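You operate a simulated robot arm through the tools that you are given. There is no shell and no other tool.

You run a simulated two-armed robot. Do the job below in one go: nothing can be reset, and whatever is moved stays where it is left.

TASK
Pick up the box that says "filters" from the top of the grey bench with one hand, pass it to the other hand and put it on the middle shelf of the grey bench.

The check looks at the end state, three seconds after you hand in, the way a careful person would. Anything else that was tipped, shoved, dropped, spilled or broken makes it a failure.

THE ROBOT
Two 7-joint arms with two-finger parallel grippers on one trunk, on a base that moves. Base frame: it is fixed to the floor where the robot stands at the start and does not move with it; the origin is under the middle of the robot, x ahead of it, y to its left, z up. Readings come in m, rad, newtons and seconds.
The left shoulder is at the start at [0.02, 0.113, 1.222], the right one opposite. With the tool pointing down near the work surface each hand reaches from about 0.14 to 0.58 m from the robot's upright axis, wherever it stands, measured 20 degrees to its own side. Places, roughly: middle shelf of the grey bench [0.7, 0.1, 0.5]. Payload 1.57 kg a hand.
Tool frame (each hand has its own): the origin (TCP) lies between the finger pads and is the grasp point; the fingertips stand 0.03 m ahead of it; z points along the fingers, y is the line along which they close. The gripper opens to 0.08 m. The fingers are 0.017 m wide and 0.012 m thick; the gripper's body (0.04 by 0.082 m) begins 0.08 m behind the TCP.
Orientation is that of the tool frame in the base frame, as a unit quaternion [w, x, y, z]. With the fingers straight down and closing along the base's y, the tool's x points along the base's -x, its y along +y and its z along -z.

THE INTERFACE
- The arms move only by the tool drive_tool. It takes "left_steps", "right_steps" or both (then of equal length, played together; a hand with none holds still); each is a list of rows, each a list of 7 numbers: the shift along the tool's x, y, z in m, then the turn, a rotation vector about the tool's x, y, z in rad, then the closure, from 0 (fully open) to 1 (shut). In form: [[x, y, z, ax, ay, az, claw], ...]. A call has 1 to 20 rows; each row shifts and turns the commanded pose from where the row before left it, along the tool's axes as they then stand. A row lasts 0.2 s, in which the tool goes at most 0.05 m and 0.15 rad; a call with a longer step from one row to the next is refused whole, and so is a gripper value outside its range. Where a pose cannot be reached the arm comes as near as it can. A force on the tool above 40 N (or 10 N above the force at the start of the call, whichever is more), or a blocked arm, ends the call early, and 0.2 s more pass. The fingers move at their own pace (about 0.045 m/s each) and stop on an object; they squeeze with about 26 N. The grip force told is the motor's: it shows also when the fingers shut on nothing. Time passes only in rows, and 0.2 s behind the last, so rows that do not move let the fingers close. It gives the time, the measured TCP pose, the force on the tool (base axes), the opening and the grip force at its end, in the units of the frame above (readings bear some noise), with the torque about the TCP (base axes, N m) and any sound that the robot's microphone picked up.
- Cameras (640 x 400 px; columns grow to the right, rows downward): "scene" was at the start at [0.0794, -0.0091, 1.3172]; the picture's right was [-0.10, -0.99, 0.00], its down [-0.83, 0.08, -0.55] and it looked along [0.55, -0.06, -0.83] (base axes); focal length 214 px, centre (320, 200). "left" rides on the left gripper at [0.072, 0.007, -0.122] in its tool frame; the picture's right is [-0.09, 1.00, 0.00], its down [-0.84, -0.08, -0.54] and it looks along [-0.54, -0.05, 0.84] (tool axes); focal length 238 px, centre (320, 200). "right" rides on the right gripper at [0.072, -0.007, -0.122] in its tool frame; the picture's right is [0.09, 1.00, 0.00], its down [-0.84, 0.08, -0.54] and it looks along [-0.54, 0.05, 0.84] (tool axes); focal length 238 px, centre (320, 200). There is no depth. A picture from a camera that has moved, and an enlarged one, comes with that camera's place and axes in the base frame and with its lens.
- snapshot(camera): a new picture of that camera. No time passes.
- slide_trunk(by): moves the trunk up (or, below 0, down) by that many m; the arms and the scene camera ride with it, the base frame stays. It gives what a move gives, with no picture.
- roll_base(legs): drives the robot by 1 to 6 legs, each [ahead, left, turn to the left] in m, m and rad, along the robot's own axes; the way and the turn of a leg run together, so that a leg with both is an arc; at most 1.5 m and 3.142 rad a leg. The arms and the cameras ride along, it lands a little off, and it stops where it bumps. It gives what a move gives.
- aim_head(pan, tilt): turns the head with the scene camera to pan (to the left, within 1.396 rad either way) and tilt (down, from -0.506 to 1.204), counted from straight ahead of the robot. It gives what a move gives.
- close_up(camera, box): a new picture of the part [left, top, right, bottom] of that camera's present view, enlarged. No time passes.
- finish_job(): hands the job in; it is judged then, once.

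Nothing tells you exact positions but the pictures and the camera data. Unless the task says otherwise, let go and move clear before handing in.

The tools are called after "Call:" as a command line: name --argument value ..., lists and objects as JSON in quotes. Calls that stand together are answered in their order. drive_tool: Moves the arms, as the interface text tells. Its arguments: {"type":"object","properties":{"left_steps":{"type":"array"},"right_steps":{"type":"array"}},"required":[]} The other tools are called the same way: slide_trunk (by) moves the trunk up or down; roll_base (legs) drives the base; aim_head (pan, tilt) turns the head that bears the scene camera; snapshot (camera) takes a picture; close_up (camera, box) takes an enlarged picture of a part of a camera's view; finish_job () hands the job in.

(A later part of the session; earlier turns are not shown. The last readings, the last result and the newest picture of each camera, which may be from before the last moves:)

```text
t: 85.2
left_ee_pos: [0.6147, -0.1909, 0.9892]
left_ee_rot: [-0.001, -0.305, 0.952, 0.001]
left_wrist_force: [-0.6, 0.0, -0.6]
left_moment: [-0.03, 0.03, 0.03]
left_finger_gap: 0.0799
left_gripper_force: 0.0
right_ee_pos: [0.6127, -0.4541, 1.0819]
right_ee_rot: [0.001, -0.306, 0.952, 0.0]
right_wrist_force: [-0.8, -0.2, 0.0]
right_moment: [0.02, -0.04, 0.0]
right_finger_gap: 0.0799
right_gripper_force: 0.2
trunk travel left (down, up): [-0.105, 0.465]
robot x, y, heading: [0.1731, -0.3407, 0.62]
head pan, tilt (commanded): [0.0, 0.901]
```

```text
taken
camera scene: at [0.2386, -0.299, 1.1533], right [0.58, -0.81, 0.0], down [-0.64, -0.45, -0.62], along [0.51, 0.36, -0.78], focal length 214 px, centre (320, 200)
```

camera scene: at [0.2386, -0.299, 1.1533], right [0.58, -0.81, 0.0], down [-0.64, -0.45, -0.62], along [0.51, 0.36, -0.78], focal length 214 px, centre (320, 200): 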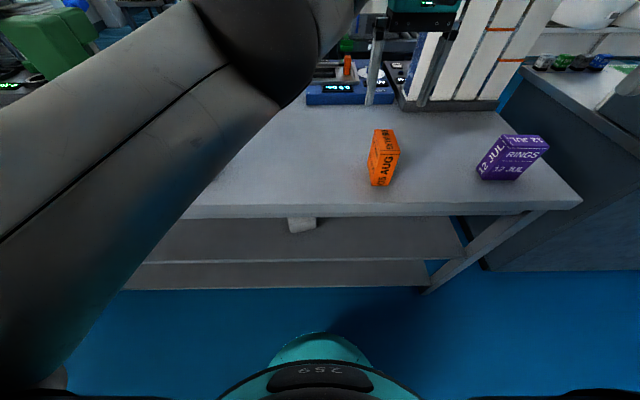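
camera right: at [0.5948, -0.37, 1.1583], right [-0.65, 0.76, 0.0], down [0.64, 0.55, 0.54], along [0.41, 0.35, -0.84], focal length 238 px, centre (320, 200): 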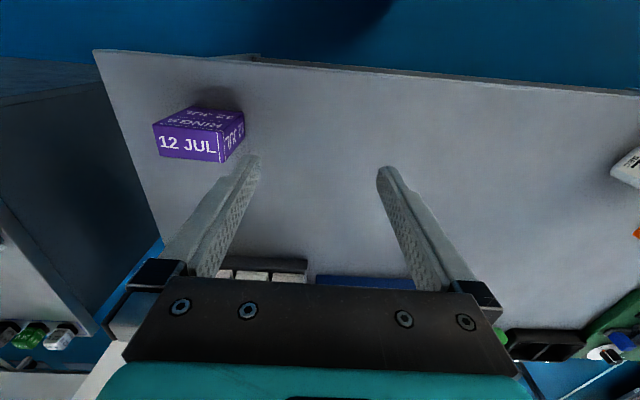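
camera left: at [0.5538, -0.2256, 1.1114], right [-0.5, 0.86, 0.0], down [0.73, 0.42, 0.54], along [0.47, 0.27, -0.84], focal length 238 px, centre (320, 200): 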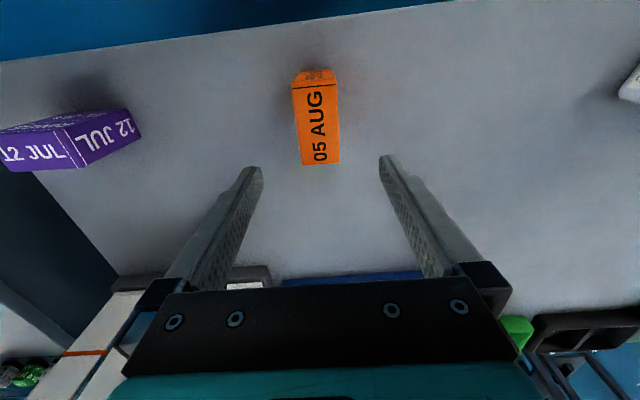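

The box is standing upright on the bench and released cleanly. I'll move the left hand well away to the left, then bring the right hand above the box.

Call:
drive_tool --left_steps '[[0.012, 0.033, -0.007, 0, 0, 0, 0], [0.012, 0.033, -0.007, 0, 0, 0, 0], [0.012, 0.033, -0.007, 0, 0, 0, 0], [0.012, 0.033, -0.007, 0, 0, 0, 0], [0.012, 0.033, -0.007, 0, 0, 0, 0], [0.012, 0.033, -0.007, 0, 0, 0, 0], [0.012, 0.033, -0.007, 0, 0, 0, 0], [0.012, 0.033, -0.007, 0, 0, 0, 0], [0.012, 0.033, -0.007, 0, 0, 0, 0], [0.012, 0.033, -0.007, 0, 0, 0, 0], [0, 0, 0, 0, 0, 0, 0]]'

Call:
drive_tool --right_steps '[[-0.0257, 0.0354, 0.008, 0, 0, 0, 0], [-0.0257, 0.0354, 0.008, 0, 0, 0, 0], [-0.0257, 0.0354, 0.008, 0, 0, 0, 0], [-0.0257, 0.0354, 0.008, 0, 0, 0, 0], [-0.0257, 0.0354, 0.008, 0, 0, 0, 0], [-0.0257, 0.0354, 0.008, 0, 0, 0, 0], [0, 0, 0.03, 0, 0, 0, 0], [0, 0, 0.026, 0, 0, 0, 0], [0, 0, 0, 0, 0, 0, 0]]'

Call:
snapshot --camera "right"

Call:
snapshot --camera "scene"

```text
t: 87.5
left_ee_pos: [0.3284, 0.0073, 1.0566]
left_ee_rot: [0.0, -0.304, 0.953, 0.0]
left_wrist_force: [-0.2, -0.2, 0.4]
left_moment: [0.02, 0.0, 0.02]
left_finger_gap: 0.0799
left_gripper_force: 0.0
right_ee_pos: [0.6144, -0.4547, 1.0825]
right_ee_rot: [0.001, -0.305, 0.952, 0.001]
right_wrist_force: [0.7, -1.0, 0.1]
right_moment: [0.0, 0.02, 0.02]
right_finger_gap: 0.0799
right_gripper_force: 0.0
trunk travel left (down, up): [-0.105, 0.465]
robot x, y, heading: [0.1698, -0.3452, 0.626]
head pan, tilt (commanded): [0.0, 0.901]
```

```text
t: 89.5
left_ee_pos: [0.3288, 0.0073, 1.0576]
left_ee_rot: [0.0, -0.304, 0.953, 0.0]
left_wrist_force: [0.5, 0.5, 0.5]
left_moment: [-0.01, 0.02, 0.01]
left_finger_gap: 0.0799
left_gripper_force: 0.1
right_ee_pos: [0.6137, -0.2028, 0.979]
right_ee_rot: [0.001, -0.306, 0.952, 0.0]
right_wrist_force: [0.0, -0.3, 0.0]
right_moment: [-0.01, -0.02, -0.01]
right_finger_gap: 0.08
right_gripper_force: 0.1
right hand out of reach, approached as far as the arm can: row 6
trunk travel left (down, up): [-0.105, 0.465]
robot x, y, heading: [0.1694, -0.3469, 0.618]
head pan, tilt (commanded): [0.0, 0.901]
```

```text
taken
camera right: at [0.5591, -0.251, 1.1019], right [-0.65, 0.76, 0.0], down [0.64, 0.55, 0.54], along [0.41, 0.35, -0.84], focal length 238 px, centre (320, 200)
```

right: 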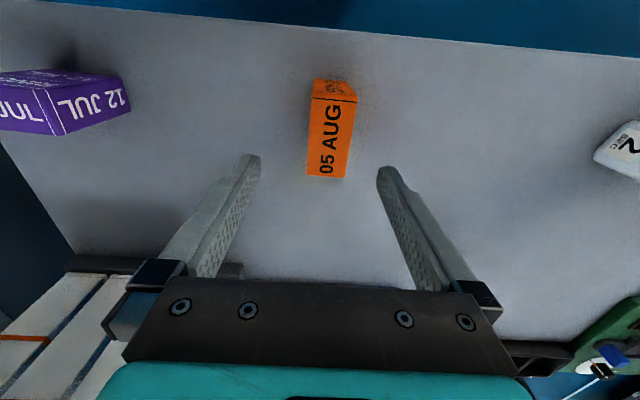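

```text
taken
camera scene: at [0.2388, -0.299, 1.1533], right [0.58, -0.81, 0.0], down [-0.64, -0.45, -0.62], along [0.51, 0.36, -0.78], focal length 214 px, centre (320, 200)
```

scene: 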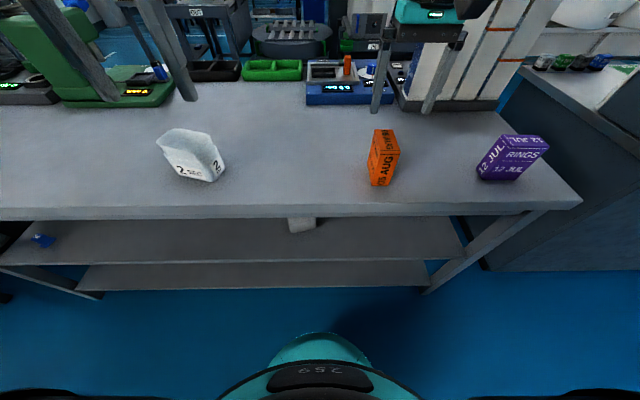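

The right hand is 9 mm off sideways and 8 mm short in the forward direction, because it touched a reach limit on one row. I'll nudge it into line.

Call:
drive_tool --right_steps '[[-0.004, 0.0043, 0, 0, 0, 0, 0], [-0.004, 0.0042, 0, 0, 0, 0, 0], [0, 0, 0, 0, 0, 0, 0]]'

```text
t: 90.3
left_ee_pos: [0.3282, 0.007, 1.0576]
left_ee_rot: [0.0, -0.305, 0.953, -0.001]
left_wrist_force: [-0.3, 0.0, 0.7]
left_moment: [0.01, 0.03, 0.0]
left_finger_gap: 0.08
left_gripper_force: 0.2
right_ee_pos: [0.6174, -0.1916, 0.978]
right_ee_rot: [0.0, -0.305, 0.952, 0.001]
right_wrist_force: [0.7, 0.3, -0.7]
right_moment: [0.0, 0.03, -0.01]
right_finger_gap: 0.0801
right_gripper_force: 0.1
trunk travel left (down, up): [-0.105, 0.465]
robot x, y, heading: [0.1705, -0.3474, 0.62]
head pan, tilt (commanded): [0.0, 0.901]
```

The right hand is now centred over the box. I'll lower the whole trunk, which keeps the arm posture fixed, in two stages.

Call:
slide_trunk --by -0.05

Call:
snapshot --camera "right"

Call:
snapshot --camera "scene"

```text
t: 91.3
left_ee_pos: [0.3288, 0.0067, 1.0083]
left_ee_rot: [0.0, -0.304, 0.953, 0.0]
left_wrist_force: [0.7, 0.5, 0.1]
left_moment: [-0.03, 0.01, 0.03]
left_finger_gap: 0.0798
left_gripper_force: 0.1
right_ee_pos: [0.6167, -0.192, 0.9286]
right_ee_rot: [0.001, -0.304, 0.953, 0.0]
right_wrist_force: [-0.3, -0.6, 0.0]
right_moment: [-0.01, 0.01, 0.01]
right_finger_gap: 0.08
right_gripper_force: 0.1
trunk travel left (down, up): [-0.055, 0.515]
robot x, y, heading: [0.1688, -0.3449, 0.622]
head pan, tilt (commanded): [0.0, 0.901]
```

```text
taken
camera right: at [0.5617, -0.2387, 1.0512], right [-0.65, 0.76, 0.0], down [0.64, 0.55, 0.54], along [0.41, 0.35, -0.84], focal length 238 px, centre (320, 200)
```

right: 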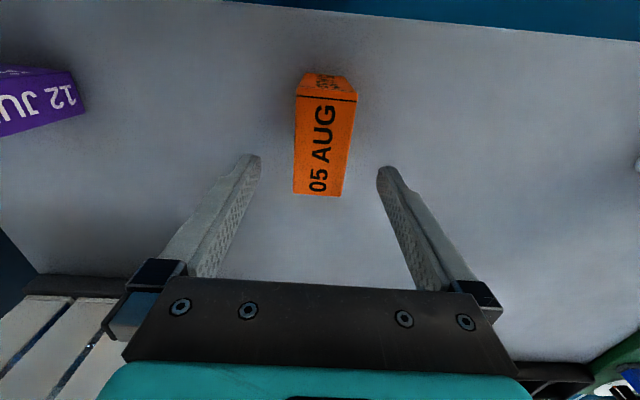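

```text
taken
camera scene: at [0.2385, -0.2991, 1.1034], right [0.58, -0.81, 0.0], down [-0.64, -0.45, -0.62], along [0.51, 0.36, -0.78], focal length 214 px, centre (320, 200)
```

scene: 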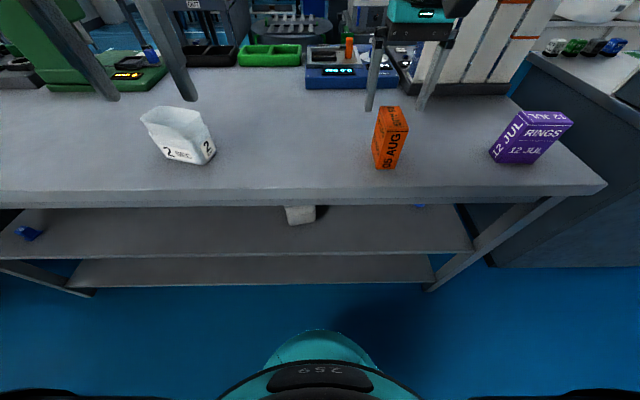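

The box sits between the open fingers. I'll lower the last 5 cm and close the right gripper.

Call:
slide_trunk --by -0.05

Call:
snapshot --camera "right"

Call:
drive_tool --right_steps '[[0, 0, 0, 0, 0, 0, 1], [0, 0, 0, 0, 0, 0, 1], [0, 0, 0, 0, 0, 0, 1], [0, 0, 0, 0, 0, 0, 1], [0, 0, 0, 0, 0, 0, 1], [0, 0, 0, 0, 0, 0, 1]]'

Call:
snapshot --camera "right"

```text
t: 92.2
left_ee_pos: [0.3282, 0.0069, 0.9584]
left_ee_rot: [0.0, -0.304, 0.953, 0.0]
left_wrist_force: [0.8, 0.5, 0.7]
left_moment: [0.02, 0.01, -0.02]
left_finger_gap: 0.0802
left_gripper_force: 0.1
right_ee_pos: [0.6165, -0.1909, 0.8771]
right_ee_rot: [0.001, -0.305, 0.952, 0.0]
right_wrist_force: [0.3, 0.0, -0.1]
right_moment: [0.01, 0.03, -0.03]
right_finger_gap: 0.0802
right_gripper_force: 0.0
trunk travel left (down, up): [-0.005, 0.565]
robot x, y, heading: [0.1686, -0.3479, 0.618]
head pan, tilt (commanded): [0.0, 0.901]
```

```text
taken
camera right: at [0.5617, -0.2387, 1.0012], right [-0.65, 0.76, 0.0], down [0.64, 0.55, 0.54], along [0.41, 0.35, -0.84], focal length 238 px, centre (320, 200)
```

right: 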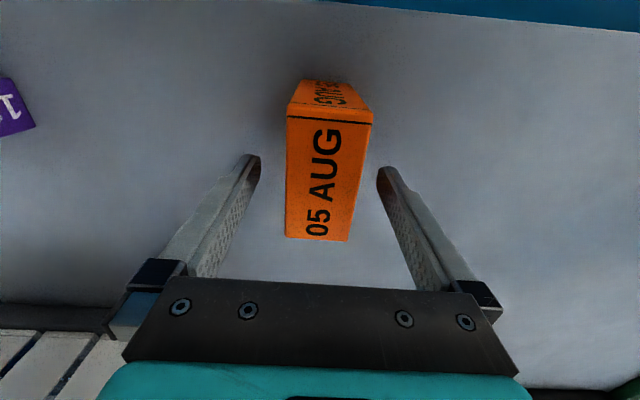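

```text
t: 93.6
left_ee_pos: [0.3291, 0.0075, 0.9564]
left_ee_rot: [0.001, -0.304, 0.953, 0.0]
left_wrist_force: [0.0, 0.7, 0.6]
left_moment: [-0.01, -0.01, 0.02]
left_finger_gap: 0.0801
left_gripper_force: 0.0
right_ee_pos: [0.6176, -0.1911, 0.8778]
right_ee_rot: [0.001, -0.304, 0.953, 0.001]
right_wrist_force: [0.1, -0.5, 0.7]
right_moment: [0.01, 0.0, -0.01]
right_finger_gap: 0.0375
right_gripper_force: 26.1
trunk travel left (down, up): [-0.005, 0.565]
robot x, y, heading: [0.1708, -0.3482, 0.622]
head pan, tilt (commanded): [0.0, 0.901]
```

```text
taken
camera right: at [0.5617, -0.2386, 1.0012], right [-0.65, 0.76, 0.0], down [0.64, 0.55, 0.54], along [0.41, 0.35, -0.84], focal length 238 px, centre (320, 200)
```

right: 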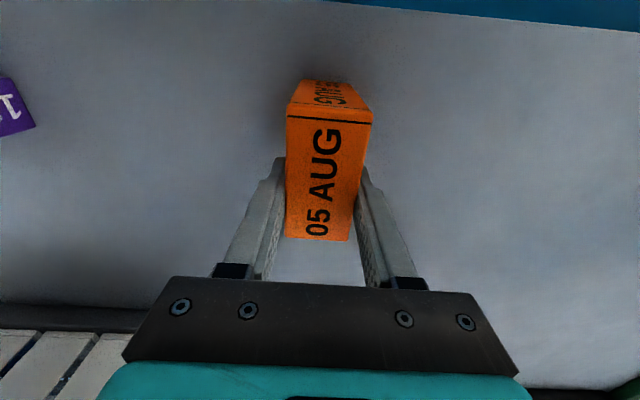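

The right hand has the box firmly, at a 37.5 mm gap and 26 N. I'll lift it by raising the trunk and check it came up cleanly, then back away from the bench for the handover.

Call:
slide_trunk --by 0.15

Call:
snapshot --camera "right"

Call:
roll_base --legs '[[-0.45, 0, 0]]'

Call:
aim_head --pan 0.0 --tilt 0.7

Call:
snapshot --camera "scene"

```text
t: 95.3
left_ee_pos: [0.3278, 0.0066, 1.1083]
left_ee_rot: [0.0, -0.304, 0.953, 0.0]
left_wrist_force: [-0.2, -0.4, 0.4]
left_moment: [0.0, 0.01, -0.02]
left_finger_gap: 0.0801
left_gripper_force: 0.0
right_ee_pos: [0.6173, -0.1901, 1.0284]
right_ee_rot: [0.001, -0.305, 0.952, 0.0]
right_wrist_force: [0.1, 0.3, -1.4]
right_moment: [-0.02, -0.03, 0.0]
right_finger_gap: 0.0379
right_gripper_force: 26.5
trunk travel left (down, up): [-0.155, 0.415]
robot x, y, heading: [0.1714, -0.3466, 0.619]
head pan, tilt (commanded): [0.0, 0.901]
```

```text
taken
camera right: at [0.5619, -0.2386, 1.1509], right [-0.65, 0.76, 0.0], down [0.64, 0.55, 0.54], along [0.41, 0.35, -0.84], focal length 238 px, centre (320, 200)
```

right: 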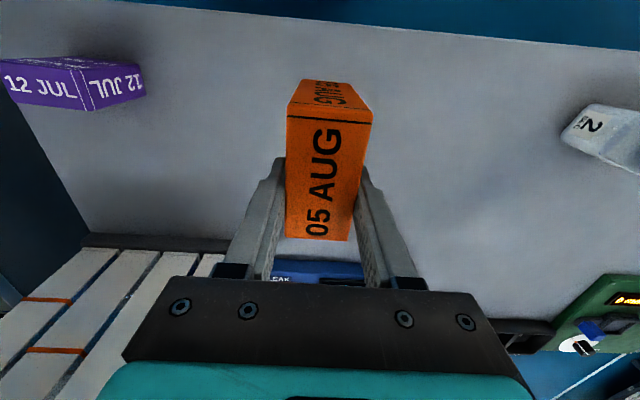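

```text
t: 98.0
left_ee_pos: [-0.0256, -0.245, 1.1074]
left_ee_rot: [0.0, -0.304, 0.953, 0.0]
left_wrist_force: [0.5, -0.3, -0.4]
left_moment: [0.04, -0.03, -0.01]
left_finger_gap: 0.0799
left_gripper_force: 0.0
right_ee_pos: [0.264, -0.444, 1.0297]
right_ee_rot: [0.0, -0.305, 0.952, 0.0]
right_wrist_force: [-1.4, -0.5, -0.9]
right_moment: [0.01, -0.04, 0.0]
right_finger_gap: 0.0378
right_gripper_force: 25.9
trunk travel left (down, up): [-0.155, 0.415]
robot x, y, heading: [-0.1842, -0.5998, 0.621]
head pan, tilt (commanded): [0.0, 0.901]
```

```text
t: 98.7
left_ee_pos: [-0.0256, -0.2456, 1.1079]
left_ee_rot: [0.0, -0.305, 0.952, 0.0]
left_wrist_force: [-0.5, 0.6, -0.3]
left_moment: [-0.01, 0.0, -0.02]
left_finger_gap: 0.08
left_gripper_force: 0.1
right_ee_pos: [0.2623, -0.4437, 1.0279]
right_ee_rot: [0.001, -0.305, 0.952, 0.001]
right_wrist_force: [-0.5, 0.4, -1.3]
right_moment: [0.02, -0.01, 0.0]
right_finger_gap: 0.0379
right_gripper_force: 26.2
trunk travel left (down, up): [-0.155, 0.415]
robot x, y, heading: [-0.182, -0.601, 0.62]
head pan, tilt (commanded): [0.0, 0.7]
```

```text
taken
camera scene: at [-0.1079, -0.546, 1.2194], right [0.58, -0.81, 0.0], down [-0.52, -0.37, -0.76], along [0.62, 0.44, -0.64], focal length 214 px, centre (320, 200)
```

scene: 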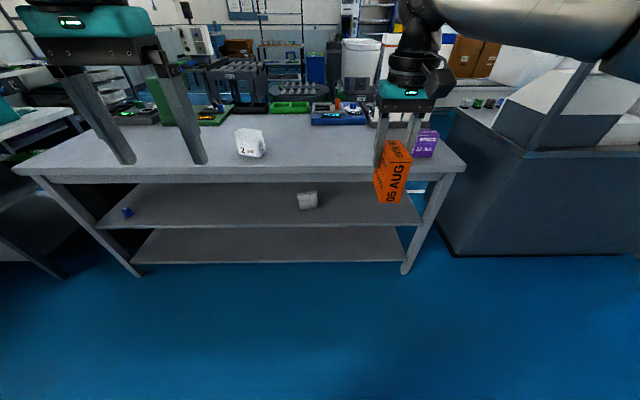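

The box came up cleanly and I'm clear of the bench. I'll set both hands up for the handover. The right hand takes the box to the right-front, lower and yawed slightly right, while the left goes low and tilts forward.

Call:
drive_tool --left_steps '[[-0.012, -0.005, 0.0305, 0, 0, 0, 0], [-0.012, -0.005, 0.0305, 0, 0, 0, 0], [-0.012, -0.005, 0.0305, 0, 0, 0, 0], [-0.012, -0.005, 0.0305, 0, 0, 0, 0], [-0.012, -0.005, 0.0305, 0, 0, 0, 0], [-0.012, -0.005, 0.0305, 0, 0, 0, 0], [-0.012, -0.005, 0.0305, 0, 0, 0, 0], [-0.012, -0.005, 0.0305, 0, 0, 0, 0], [-0.012, -0.005, 0.0305, 0, 0, 0, 0], [-0.012, -0.005, 0.0305, 0, 0, 0, 0], [0, 0, 0, 0, -0.15, 0, 0], [0, 0, 0, 0, -0.15, 0, 0], [0, 0, 0, 0, -0.15, 0, 0], [0, 0, 0, 0, -0.15, 0, 0], [0, 0, 0, 0, -0.15, 0, 0], [0, 0, 0, 0, -0.15, 0, 0], [0, 0, 0, 0, 0, 0, 0]]' --right_steps '[[-0.0036, -0.014, 0.0252, 0, 0, 0, 1], [-0.0036, -0.014, 0.0252, 0, 0, 0, 1], [-0.0036, -0.014, 0.0252, 0, 0, 0, 1], [-0.0036, -0.014, 0.0252, 0, 0, 0, 1], [-0.0036, -0.014, 0.0252, 0, 0, 0, 1], [0, 0, 0, 0, 0, 0.1333, 1], [0, 0, 0, 0, 0, 0.1333, 1], [0, 0, 0, 0, 0, 0.1333, 1], [0, 0, 0, 0, 0, 0, 1], [0, 0, 0, 0, 0, 0, 1], [0, 0, 0, 0, 0, 0, 1], [0, 0, 0, 0, 0, 0, 1], [0, 0, 0, 0, 0, 0, 1], [0, 0, 0, 0, 0, 0, 1], [0, 0, 0, 0, 0, 0, 1], [0, 0, 0, 0, 0, 0, 1], [0, 0, 0, 0, 0, 0, 1]]'

Call:
snapshot --camera "scene"

Call:
snapshot --camera "left"

```text
t: 102.3
left_ee_pos: [0.0999, -0.2164, 0.8028]
left_ee_rot: [0.413, -0.275, 0.858, 0.132]
left_wrist_force: [-0.2, 0.1, 0.5]
left_moment: [0.0, 0.01, 0.01]
left_finger_gap: 0.0799
left_gripper_force: 0.1
right_ee_pos: [0.3177, -0.4893, 0.9028]
right_ee_rot: [0.0, -0.109, 0.994, 0.001]
right_wrist_force: [-0.1, 0.6, -1.7]
right_moment: [0.02, 0.02, -0.01]
right_finger_gap: 0.0376
right_gripper_force: 25.9
trunk travel left (down, up): [-0.155, 0.415]
robot x, y, heading: [-0.1846, -0.6001, 0.623]
head pan, tilt (commanded): [0.0, 0.7]
```

```text
taken
camera scene: at [-0.1079, -0.546, 1.2195], right [0.58, -0.81, 0.0], down [-0.52, -0.37, -0.76], along [0.62, 0.44, -0.64], focal length 214 px, centre (320, 200)
```

scene: 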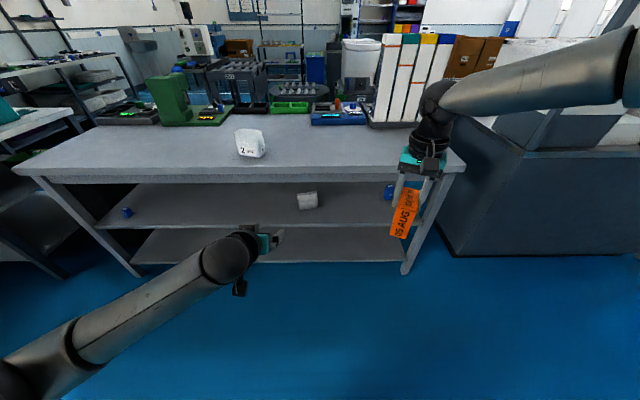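

```text
taken
camera left: at [-0.0168, -0.2908, 0.8235], right [-0.53, 0.84, 0.07], down [0.12, -0.01, 0.99], along [0.84, 0.54, -0.1], focal length 238 px, centre (320, 200)
```

left: 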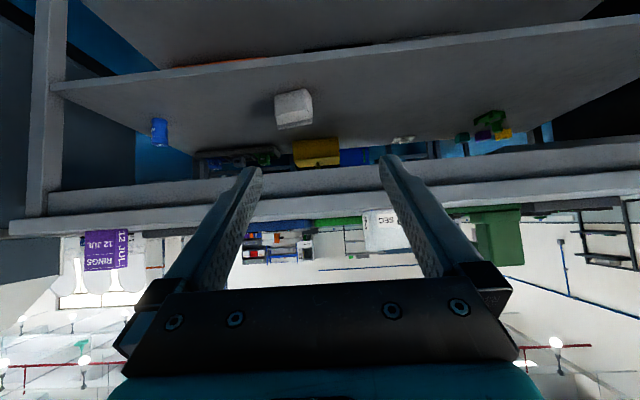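

Everything is in place: the right hand holds the box yawed 0.4 rad to the right, and the left hand is tilted forward. I'll match the left hand's yaw and bring it behind the box, still about 4 cm short.

Call:
drive_tool --left_steps '[[0, 0, 0, 0.1044, 0, 0.0829, 0], [0, 0, 0, 0.1044, 0, 0.0829, 0], [0, 0, 0, 0.1044, 0, 0.0829, 0], [-0.01308, -0.03484, -0.00443, 0, 0, 0, 0], [-0.01308, -0.03484, -0.00443, 0, 0, 0, 0], [-0.01308, -0.03484, -0.00443, 0, 0, 0, 0], [-0.01308, -0.03484, -0.00443, 0, 0, 0, 0], [-0.01308, -0.03484, -0.00443, 0, 0, 0, 0], [-0.01308, -0.03484, -0.00443, 0, 0, 0, 0], [0, 0, 0, 0, 0, 0, 0]]'

Call:
snapshot --camera "scene"

Call:
snapshot --camera "left"

```text
t: 104.5
left_ee_pos: [0.1721, -0.4155, 0.8809]
left_ee_rot: [0.431, -0.099, 0.895, 0.048]
left_wrist_force: [0.8, 0.2, 0.2]
left_moment: [0.02, -0.01, -0.02]
left_finger_gap: 0.0802
left_gripper_force: 0.0
right_ee_pos: [0.3183, -0.4895, 0.9036]
right_ee_rot: [0.0, -0.11, 0.994, 0.001]
right_wrist_force: [0.0, -0.2, -1.3]
right_moment: [-0.02, -0.02, -0.01]
right_finger_gap: 0.0375
right_gripper_force: 26.0
trunk travel left (down, up): [-0.155, 0.415]
robot x, y, heading: [-0.1873, -0.598, 0.623]
head pan, tilt (commanded): [0.0, 0.7]
```

```text
taken
camera scene: at [-0.1078, -0.546, 1.2195], right [0.58, -0.81, 0.0], down [-0.52, -0.37, -0.76], along [0.62, 0.44, -0.64], focal length 214 px, centre (320, 200)
```

scene: 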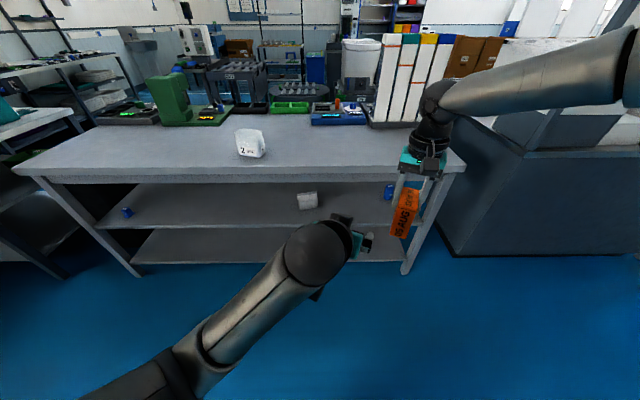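

```text
taken
camera left: at [0.0349, -0.438, 0.9008], right [-0.16, 0.98, 0.07], down [0.11, -0.06, 0.99], along [0.98, 0.17, -0.1], focal length 238 px, centre (320, 200)
```

left: 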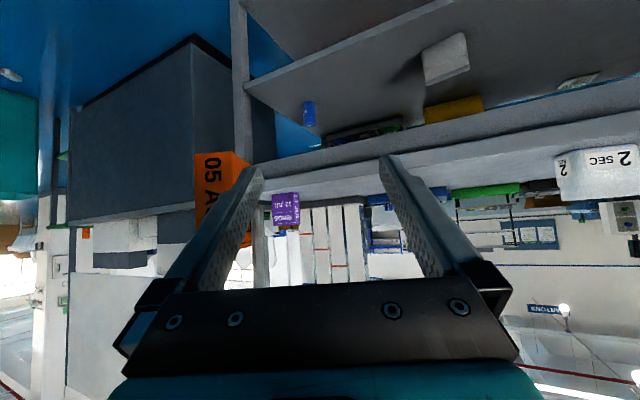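

The left hand is moving freely with no reach warnings. I'll finish the sideways move to sit directly behind the box.

Call:
drive_tool --left_steps '[[-0.01325, -0.03453, -0.00427, 0, 0, 0, 0], [-0.01325, -0.03453, -0.00427, 0, 0, 0, 0], [-0.01325, -0.03453, -0.00427, 0, 0, 0, 0], [0, 0, 0, 0, 0, 0, 0]]'

Call:
snapshot --camera "left"

Call:
snapshot --camera "scene"

Call:
snapshot --camera "right"

```text
t: 105.7
left_ee_pos: [0.2034, -0.4747, 0.8902]
left_ee_rot: [0.411, -0.1, 0.901, 0.095]
left_wrist_force: [-0.6, 0.4, -0.3]
left_moment: [-0.01, -0.01, 0.01]
left_finger_gap: 0.0799
left_gripper_force: 0.0
right_ee_pos: [0.3178, -0.4891, 0.9019]
right_ee_rot: [0.0, -0.11, 0.994, 0.0]
right_wrist_force: [0.4, -0.2, -1.3]
right_moment: [0.01, -0.04, 0.01]
right_finger_gap: 0.0375
right_gripper_force: 26.0
trunk travel left (down, up): [-0.155, 0.415]
robot x, y, heading: [-0.1843, -0.6001, 0.613]
head pan, tilt (commanded): [0.0, 0.7]
stopped in row 4 (left hand): the arm was blocked; the commanded pose is now the measured one
```

```text
taken
camera left: at [0.0681, -0.5053, 0.9161], right [-0.2, 0.97, 0.16], down [0.17, -0.13, 0.98], along [0.97, 0.22, -0.14], focal length 238 px, centre (320, 200)
```

left: 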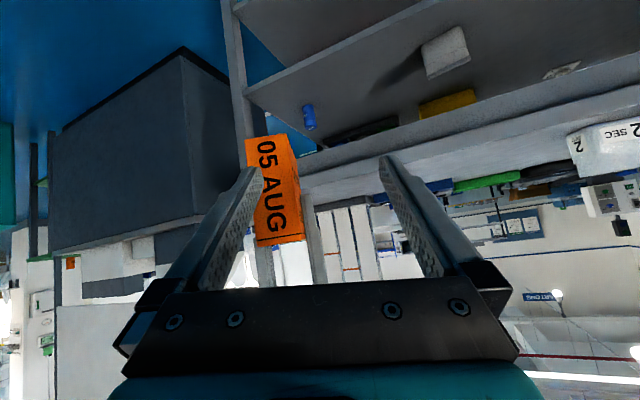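

```text
taken
camera scene: at [-0.1079, -0.5459, 1.2195], right [0.58, -0.81, 0.0], down [-0.52, -0.37, -0.76], along [0.62, 0.44, -0.64], focal length 214 px, centre (320, 200)
```

scene: 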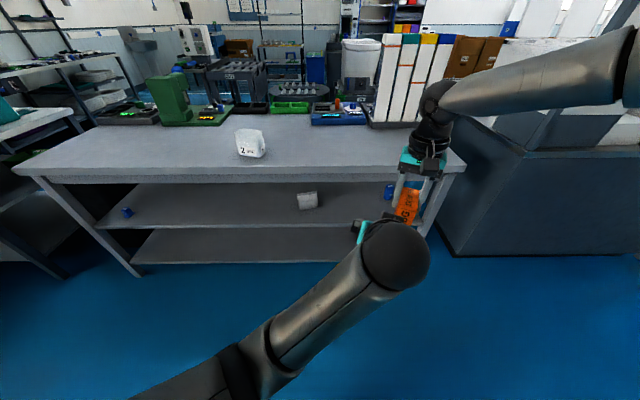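

```text
taken
camera right: at [0.2494, -0.5118, 1.0248], right [-0.31, 0.95, 0.0], down [0.8, 0.26, 0.54], along [0.52, 0.17, -0.84], focal length 238 px, centre (320, 200)
```

right: 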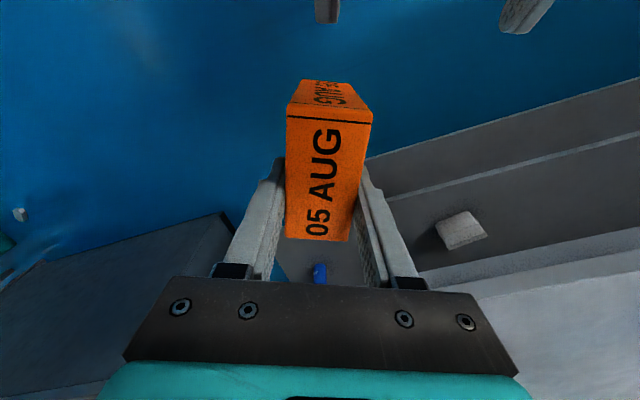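

The left arm was blocked on the last row, probably its forearm against my own chest, because this spot is too close to my body. The box and right hand are undisturbed. I'll back the left hand off, then move the handover further forward.

Call:
drive_tool --left_steps '[[0, 0.03, 0, 0, 0, 0, 0], [0, 0.035, 0, 0, 0, 0, 0], [0, 0.035, 0, 0, 0, 0, 0], [0, 0.035, 0, 0, 0, 0, 0], [0, 0, 0, 0, 0, 0, 0]]'

Call:
snapshot --camera "scene"

```text
t: 106.9
left_ee_pos: [0.165, -0.3455, 0.9026]
left_ee_rot: [0.411, -0.1, 0.901, 0.094]
left_wrist_force: [-0.5, -0.1, 0.1]
left_moment: [0.02, 0.0, 0.01]
left_finger_gap: 0.0801
left_gripper_force: 0.1
right_ee_pos: [0.3184, -0.488, 0.9021]
right_ee_rot: [-0.001, -0.109, 0.994, 0.001]
right_wrist_force: [0.3, 0.5, -2.4]
right_moment: [0.0, -0.05, -0.04]
right_finger_gap: 0.0378
right_gripper_force: 25.5
trunk travel left (down, up): [-0.155, 0.415]
robot x, y, heading: [-0.1817, -0.6021, 0.621]
head pan, tilt (commanded): [0.0, 0.7]
```

```text
taken
camera scene: at [-0.1079, -0.546, 1.2195], right [0.58, -0.81, 0.0], down [-0.52, -0.37, -0.76], along [0.62, 0.44, -0.64], focal length 214 px, centre (320, 200)
```

scene: 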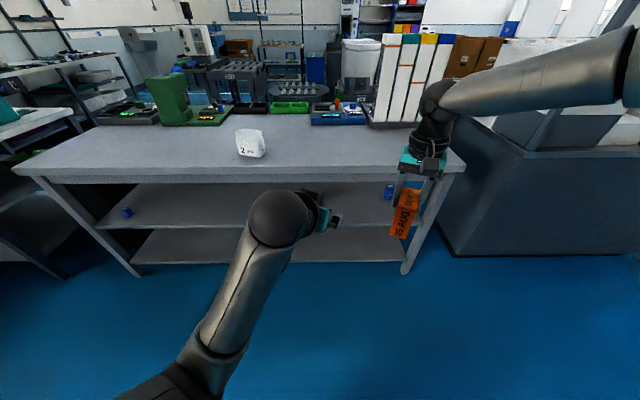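

The left hand is clear again. I'll move the box and right hand forward, slightly left and up, with more yaw to the right, so the left hand can approach with its forearm away from my chest.

Call:
drive_tool --left_steps '[[0, 0.02, 0, 0, 0, 0, 0], [0, 0.02, 0, 0, 0, 0, 0], [0, 0.02, 0, 0, 0, 0, 0], [0, 0, 0, 0, 0, 0, 0], [0, 0, 0, 0, 0, 0, 0], [0, 0, 0, 0, 0, 0, 0], [0, 0, 0, 0, 0, 0, 0]]' --right_steps '[[-0.0063, 0.016, -0.02, 0, 0, 0, 1], [-0.0063, 0.016, -0.02, 0, 0, 0, 1], [-0.0063, 0.016, -0.02, 0, 0, 0, 1], [-0.0063, 0.016, -0.02, 0, 0, 0, 1], [0, 0, 0, 0, 0, 0.1, 1], [0, 0, 0, 0, 0, 0.1, 1], [0, 0, 0, 0, 0, 0, 1]]'

Call:
snapshot --camera "scene"

```text
t: 108.5
left_ee_pos: [0.1491, -0.2866, 0.9075]
left_ee_rot: [0.411, -0.1, 0.901, 0.094]
left_wrist_force: [0.0, -0.8, -0.7]
left_moment: [-0.03, 0.01, -0.01]
left_finger_gap: 0.0799
left_gripper_force: 0.0
right_ee_pos: [0.3163, -0.4564, 0.9814]
right_ee_rot: [0.0, -0.01, 1.0, 0.002]
right_wrist_force: [0.2, 0.0, -1.2]
right_moment: [0.0, 0.0, 0.0]
right_finger_gap: 0.0378
right_gripper_force: 25.4
right hand out of reach, approached as far as the arm can: row 2, 3, 4
trunk travel left (down, up): [-0.155, 0.415]
robot x, y, heading: [-0.1856, -0.5951, 0.622]
head pan, tilt (commanded): [0.0, 0.7]
```

```text
taken
camera scene: at [-0.1079, -0.546, 1.2195], right [0.58, -0.81, 0.0], down [-0.52, -0.37, -0.76], along [0.62, 0.44, -0.64], focal length 214 px, centre (320, 200)
```

scene: 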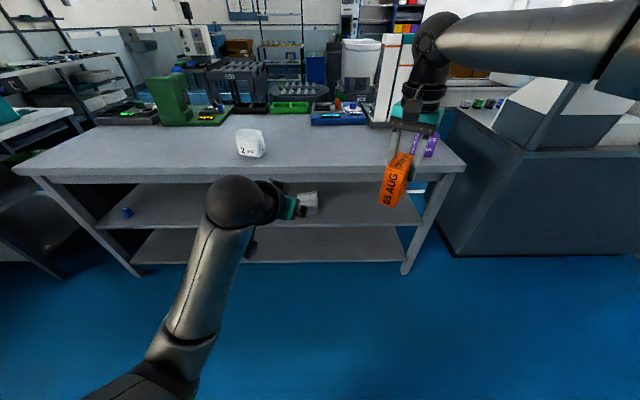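

The right hand settled slightly short of where I asked but holds steady, with the box at my right-front. This time the left hand will approach from underneath: square it up, slide in below the box with its forearm away from my chest, then rise around it.

Call:
drive_tool --left_steps '[[0, 0, 0, 0.121, -0.0212, 0.043, 0], [0, 0, 0, 0.121, -0.0212, 0.043, 0], [-0.0069, 0.001, 0.0373, 0, 0, 0, 0], [-0.0069, 0.001, 0.0373, 0, 0, 0, 0], [-0.0069, 0.001, 0.0373, 0, 0, 0, 0], [-0.0069, 0.001, 0.0373, 0, 0, 0, 0], [0, 0, 0, 0, 0, 0, 0]]'

Call:
snapshot --camera "scene"

Call:
snapshot --camera "left"

```text
t: 110.1
left_ee_pos: [0.2864, -0.2822, 0.8379]
left_ee_rot: [0.433, -0.009, 0.901, 0.004]
left_wrist_force: [-0.5, -0.1, 0.0]
left_moment: [0.01, -0.01, 0.01]
left_finger_gap: 0.0799
left_gripper_force: 0.0
right_ee_pos: [0.3155, -0.4555, 0.9821]
right_ee_rot: [0.0, -0.01, 1.0, 0.0]
right_wrist_force: [-0.4, -0.4, -1.0]
right_moment: [-0.02, 0.01, -0.03]
right_finger_gap: 0.0377
right_gripper_force: 26.1
trunk travel left (down, up): [-0.155, 0.415]
robot x, y, heading: [-0.1804, -0.5997, 0.622]
head pan, tilt (commanded): [0.0, 0.7]
```

```text
taken
camera scene: at [-0.1078, -0.546, 1.2195], right [0.58, -0.81, 0.0], down [-0.52, -0.37, -0.76], along [0.62, 0.44, -0.64], focal length 214 px, centre (320, 200)
```

scene: 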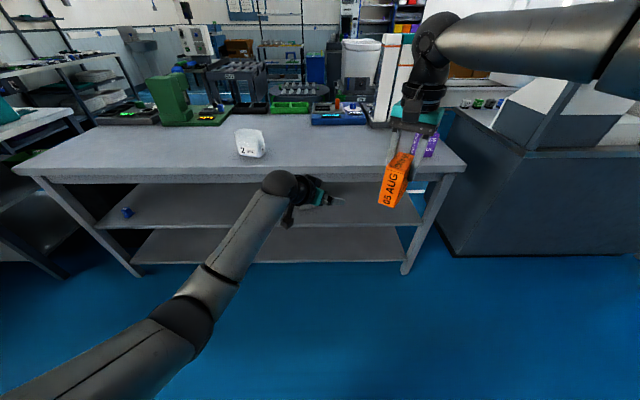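

```text
taken
camera left: at [0.1472, -0.2766, 0.8575], right [0.04, 1.0, 0.07], down [0.1, -0.08, 0.99], along [0.99, -0.03, -0.1], focal length 238 px, centre (320, 200)
```

left: 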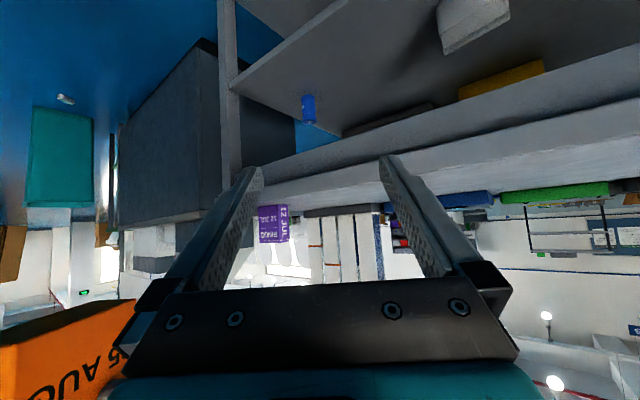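

The left hand is square and level with the approach line, 17 cm to the left of the box and 10 cm lower. I'll slide it under the box.

Call:
drive_tool --left_steps '[[0.0011, -0.0349, -0.001, 0, 0, 0, 0], [0.0011, -0.0349, -0.001, 0, 0, 0, 0], [0.0011, -0.0349, -0.001, 0, 0, 0, 0], [0.0011, -0.0349, -0.001, 0, 0, 0, 0], [0, 0, 0, 0, 0, 0, 0]]'

Call:
snapshot --camera "scene"

Call:
snapshot --camera "left"

```text
t: 111.3
left_ee_pos: [0.2848, -0.4215, 0.8364]
left_ee_rot: [0.434, -0.01, 0.901, 0.005]
left_wrist_force: [0.2, 0.2, -0.2]
left_moment: [0.03, -0.01, 0.0]
left_finger_gap: 0.0801
left_gripper_force: 0.0
right_ee_pos: [0.3155, -0.4556, 0.9828]
right_ee_rot: [0.0, -0.011, 1.0, 0.0]
right_wrist_force: [0.3, -0.1, -1.4]
right_moment: [-0.04, -0.05, -0.03]
right_finger_gap: 0.0378
right_gripper_force: 25.6
trunk travel left (down, up): [-0.155, 0.415]
robot x, y, heading: [-0.1835, -0.6002, 0.614]
head pan, tilt (commanded): [0.0, 0.7]
```

```text
taken
camera scene: at [-0.1079, -0.546, 1.2195], right [0.58, -0.81, 0.0], down [-0.52, -0.37, -0.76], along [0.62, 0.44, -0.64], focal length 214 px, centre (320, 200)
```

scene: 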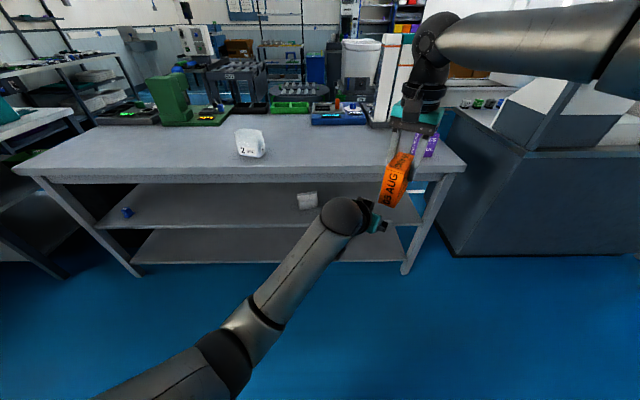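

```text
taken
camera left: at [0.145, -0.4167, 0.8565], right [0.04, 1.0, 0.07], down [0.1, -0.07, 0.99], along [0.99, -0.03, -0.1], focal length 238 px, centre (320, 200)
```

left: 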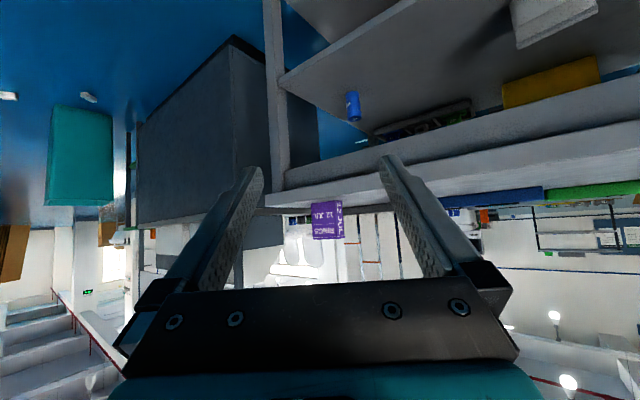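

No obstruction this time. I'll do the last 3.5 cm sideways, then check alignment from the right-hand camera before rising.

Call:
drive_tool --left_steps '[[0.001, -0.0174, -0.0012, 0, 0, 0, 0], [0.001, -0.0173, -0.0013, 0, 0, 0, 0], [0, 0, 0, 0, 0, 0, 0]]'

Call:
snapshot --camera "right"

Call:
close_up --camera "scene" --box '[300, 130, 460, 270]'

```text
t: 112.1
left_ee_pos: [0.2823, -0.4553, 0.8344]
left_ee_rot: [0.434, -0.009, 0.901, 0.005]
left_wrist_force: [0.7, 0.4, 0.0]
left_moment: [-0.02, 0.01, -0.01]
left_finger_gap: 0.0799
left_gripper_force: 0.1
right_ee_pos: [0.3147, -0.4546, 0.9826]
right_ee_rot: [0.0, -0.011, 1.0, 0.001]
right_wrist_force: [-0.7, -0.3, -1.6]
right_moment: [-0.01, -0.03, -0.03]
right_finger_gap: 0.0374
right_gripper_force: 25.8
trunk travel left (down, up): [-0.155, 0.415]
robot x, y, heading: [-0.1832, -0.598, 0.621]
head pan, tilt (commanded): [0.0, 0.7]
```

```text
taken
camera right: at [0.2432, -0.4642, 1.1058], right [-0.11, 0.99, 0.0], down [0.83, 0.09, 0.54], along [0.54, 0.06, -0.84], focal length 238 px, centre (320, 200)
```

right: 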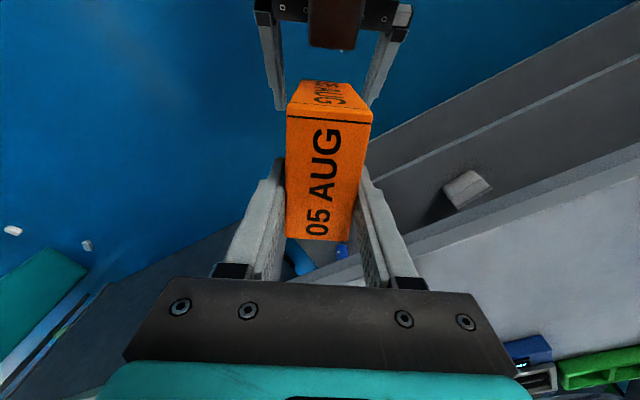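

```text
2.86 times, centred on (380, 200) of scene
camera zoom: at [-0.1078, -0.546, 1.2195], right [0.58, -0.81, 0.0], down [-0.52, -0.37, -0.76], along [0.62, 0.44, -0.64], focal length 613 px, centre (149, 200)
```

zoom: 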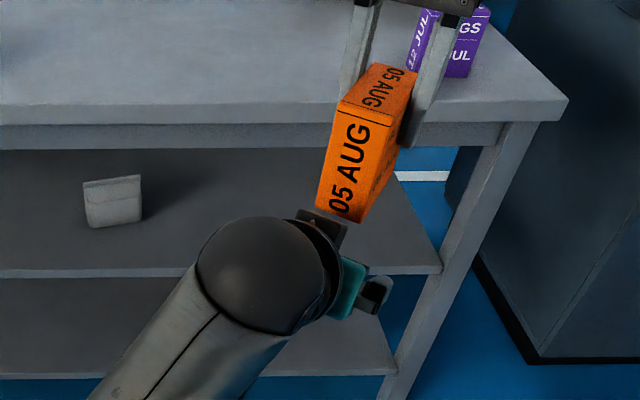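

From the right-hand camera, the left fingers straddle the box symmetrically below it. I'll rise 10 cm straight up around it in small rows.

Call:
drive_tool --left_steps '[[-0.0134, 0, -0.0106, 0, 0, 0, 0], [-0.0134, 0, -0.0106, 0, 0, 0, 0], [-0.0134, 0, -0.0106, 0, 0, 0, 0], [0, 0, 0, 0, 0, 0, 0]]'

Call:
snapshot --camera "right"

Call:
snapshot --camera "left"

```text
t: 113.1
left_ee_pos: [0.2829, -0.4533, 0.8853]
left_ee_rot: [0.434, -0.01, 0.901, 0.006]
left_wrist_force: [0.4, -0.7, -0.3]
left_moment: [0.01, 0.0, 0.01]
left_finger_gap: 0.0799
left_gripper_force: 0.2
right_ee_pos: [0.3146, -0.4553, 0.9829]
right_ee_rot: [0.0, -0.011, 1.0, 0.001]
right_wrist_force: [0.8, 0.3, -1.6]
right_moment: [0.0, 0.01, -0.01]
right_finger_gap: 0.0376
right_gripper_force: 26.3
trunk travel left (down, up): [-0.155, 0.415]
robot x, y, heading: [-0.1839, -0.5988, 0.613]
head pan, tilt (commanded): [0.0, 0.7]
```

```text
taken
camera right: at [0.2432, -0.4642, 1.1058], right [-0.11, 0.99, 0.0], down [0.83, 0.09, 0.54], along [0.54, 0.06, -0.84], focal length 238 px, centre (320, 200)
```

right: 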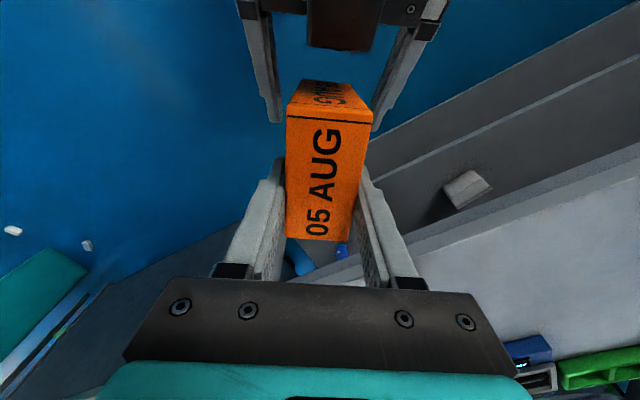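

```text
taken
camera left: at [0.1427, -0.4485, 0.9066], right [0.04, 1.0, 0.07], down [0.1, -0.08, 0.99], along [0.99, -0.03, -0.1], focal length 238 px, centre (320, 200)
```

left: 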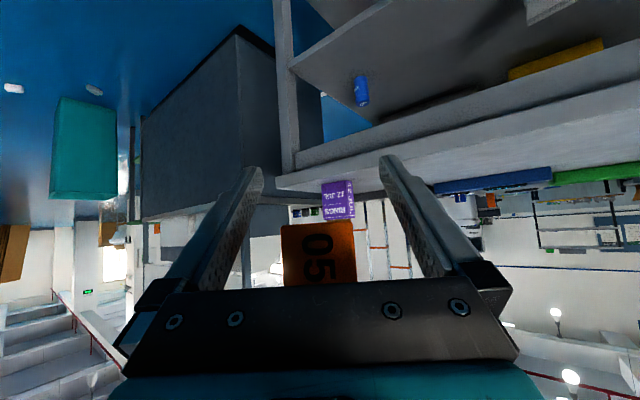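

The box is entering between the left fingers, well centred. I'll rise the remaining 5 cm.

Call:
drive_tool --left_steps '[[-0.0134, -0.0007, -0.0106, 0, 0, 0, 0], [-0.0134, -0.0007, -0.0106, 0, 0, 0, 0], [-0.0134, -0.0007, -0.0106, 0, 0, 0, 0], [0, 0, 0, 0, 0, 0, 0]]'

Call:
snapshot --camera "right"

Call:
snapshot --camera "left"

Call:
close_up --camera "scene" --box '[300, 110, 460, 250]'

```text
t: 114.1
left_ee_pos: [0.2806, -0.4471, 0.9323]
left_ee_rot: [0.43, -0.012, 0.903, 0.015]
left_wrist_force: [-0.2, -0.5, 0.2]
left_moment: [0.02, 0.02, 0.01]
left_finger_gap: 0.08
left_gripper_force: 0.1
right_ee_pos: [0.3153, -0.4549, 0.9825]
right_ee_rot: [0.0, -0.011, 1.0, 0.001]
right_wrist_force: [0.2, 0.0, -2.3]
right_moment: [-0.02, -0.03, 0.0]
right_finger_gap: 0.0379
right_gripper_force: 25.7
trunk travel left (down, up): [-0.155, 0.415]
robot x, y, heading: [-0.1823, -0.6016, 0.619]
head pan, tilt (commanded): [0.0, 0.7]
```

```text
taken
camera right: at [0.2432, -0.4641, 1.1058], right [-0.11, 0.99, 0.0], down [0.83, 0.09, 0.54], along [0.54, 0.06, -0.84], focal length 238 px, centre (320, 200)
```

right: 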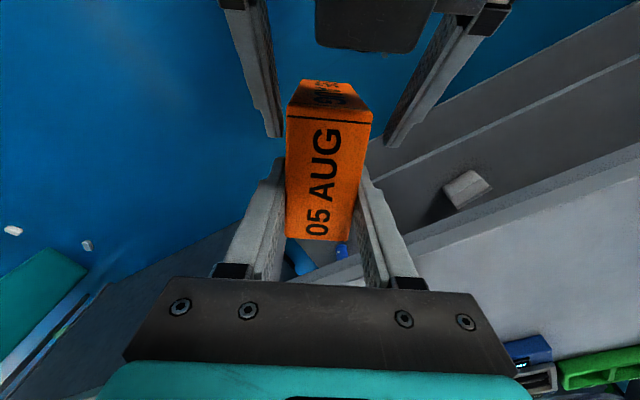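

```text
taken
camera left: at [0.1413, -0.444, 0.9552], right [0.02, 1.0, 0.09], down [0.11, -0.09, 0.99], along [0.99, -0.01, -0.11], focal length 238 px, centre (320, 200)
```

left: 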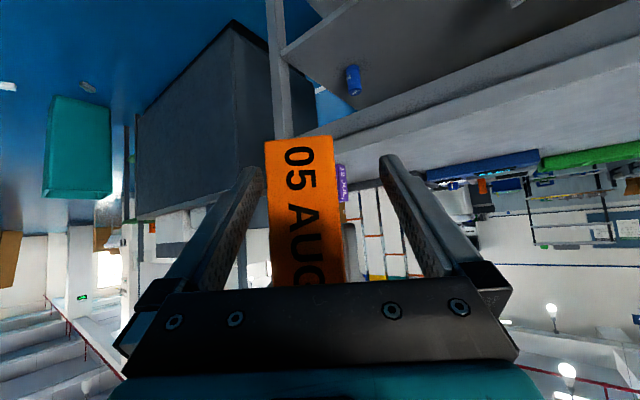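

```text
2.86 times, centred on (380, 180) of scene
camera zoom: at [-0.1078, -0.546, 1.2195], right [0.58, -0.81, 0.0], down [-0.52, -0.37, -0.76], along [0.62, 0.44, -0.64], focal length 613 px, centre (149, 257)
```

zoom: 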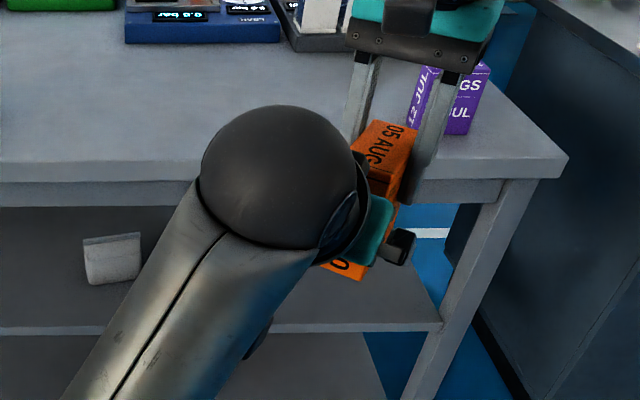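

The left hand is almost in place but drifted about 8 mm to the left. I'll re-centre it before closing.

Call:
drive_tool --left_steps '[[-0.002, -0.0045, -0.0015, 0, 0, 0, 0], [-0.001, -0.0045, -0.001, 0, 0, 0, 0], [0, 0, 0, 0, 0, 0, 0]]'

Call:
snapshot --camera "right"

```text
t: 114.9
left_ee_pos: [0.2806, -0.4481, 0.9332]
left_ee_rot: [0.428, -0.015, 0.903, 0.024]
left_wrist_force: [0.2, 0.3, 0.5]
left_moment: [-0.02, 0.03, 0.01]
left_finger_gap: 0.0801
left_gripper_force: 0.1
right_ee_pos: [0.3147, -0.4546, 0.984]
right_ee_rot: [0.0, -0.011, 1.0, 0.001]
right_wrist_force: [-1.1, 0.0, -1.8]
right_moment: [-0.01, -0.02, 0.01]
right_finger_gap: 0.0376
right_gripper_force: 26.4
trunk travel left (down, up): [-0.155, 0.415]
robot x, y, heading: [-0.1798, -0.6016, 0.623]
head pan, tilt (commanded): [0.0, 0.7]
```

```text
taken
camera right: at [0.2432, -0.4642, 1.1058], right [-0.11, 0.99, 0.0], down [0.83, 0.09, 0.54], along [0.54, 0.06, -0.84], focal length 238 px, centre (320, 200)
```

right: 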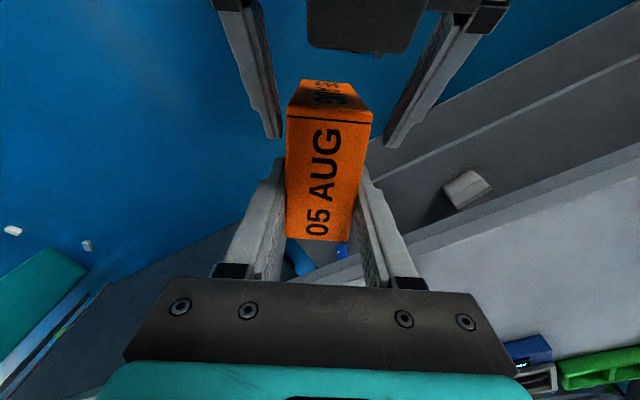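

The left hand won't move further right, and it turns slightly instead, so something proximal seems to be touching. I'll look down at my own forearm and chest.

Call:
aim_head --pan 0.0 --tilt 1.2

Call:
snapshot --camera "scene"

Call:
snapshot --camera "left"

```text
t: 115.8
left_ee_pos: [0.2804, -0.4484, 0.9354]
left_ee_rot: [0.429, -0.013, 0.903, 0.023]
left_wrist_force: [0.2, -0.1, 0.0]
left_moment: [-0.01, 0.01, -0.05]
left_finger_gap: 0.0802
left_gripper_force: 0.0
right_ee_pos: [0.3154, -0.4553, 0.983]
right_ee_rot: [-0.001, -0.011, 1.0, 0.0]
right_wrist_force: [0.2, 0.0, -2.2]
right_moment: [-0.02, -0.03, -0.03]
right_finger_gap: 0.0377
right_gripper_force: 26.1
trunk travel left (down, up): [-0.155, 0.415]
robot x, y, heading: [-0.1816, -0.6003, 0.626]
head pan, tilt (commanded): [0.0, 1.201]
```

```text
taken
camera scene: at [-0.1314, -0.5628, 1.1835], right [0.58, -0.81, 0.0], down [-0.76, -0.54, -0.36], along [0.3, 0.21, -0.93], focal length 214 px, centre (320, 200)
```

scene: 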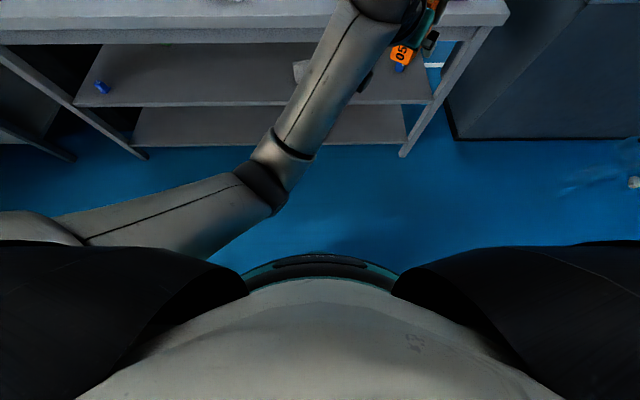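

```text
taken
camera left: at [0.1416, -0.4475, 0.9575], right [0.01, 0.99, 0.1], down [0.11, -0.1, 0.99], along [0.99, 0.0, -0.11], focal length 238 px, centre (320, 200)
```

left: 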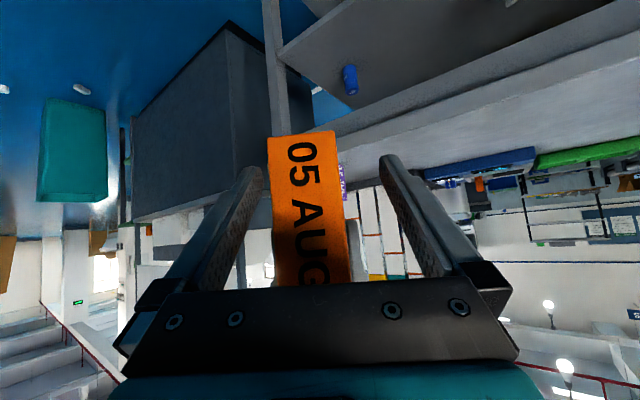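

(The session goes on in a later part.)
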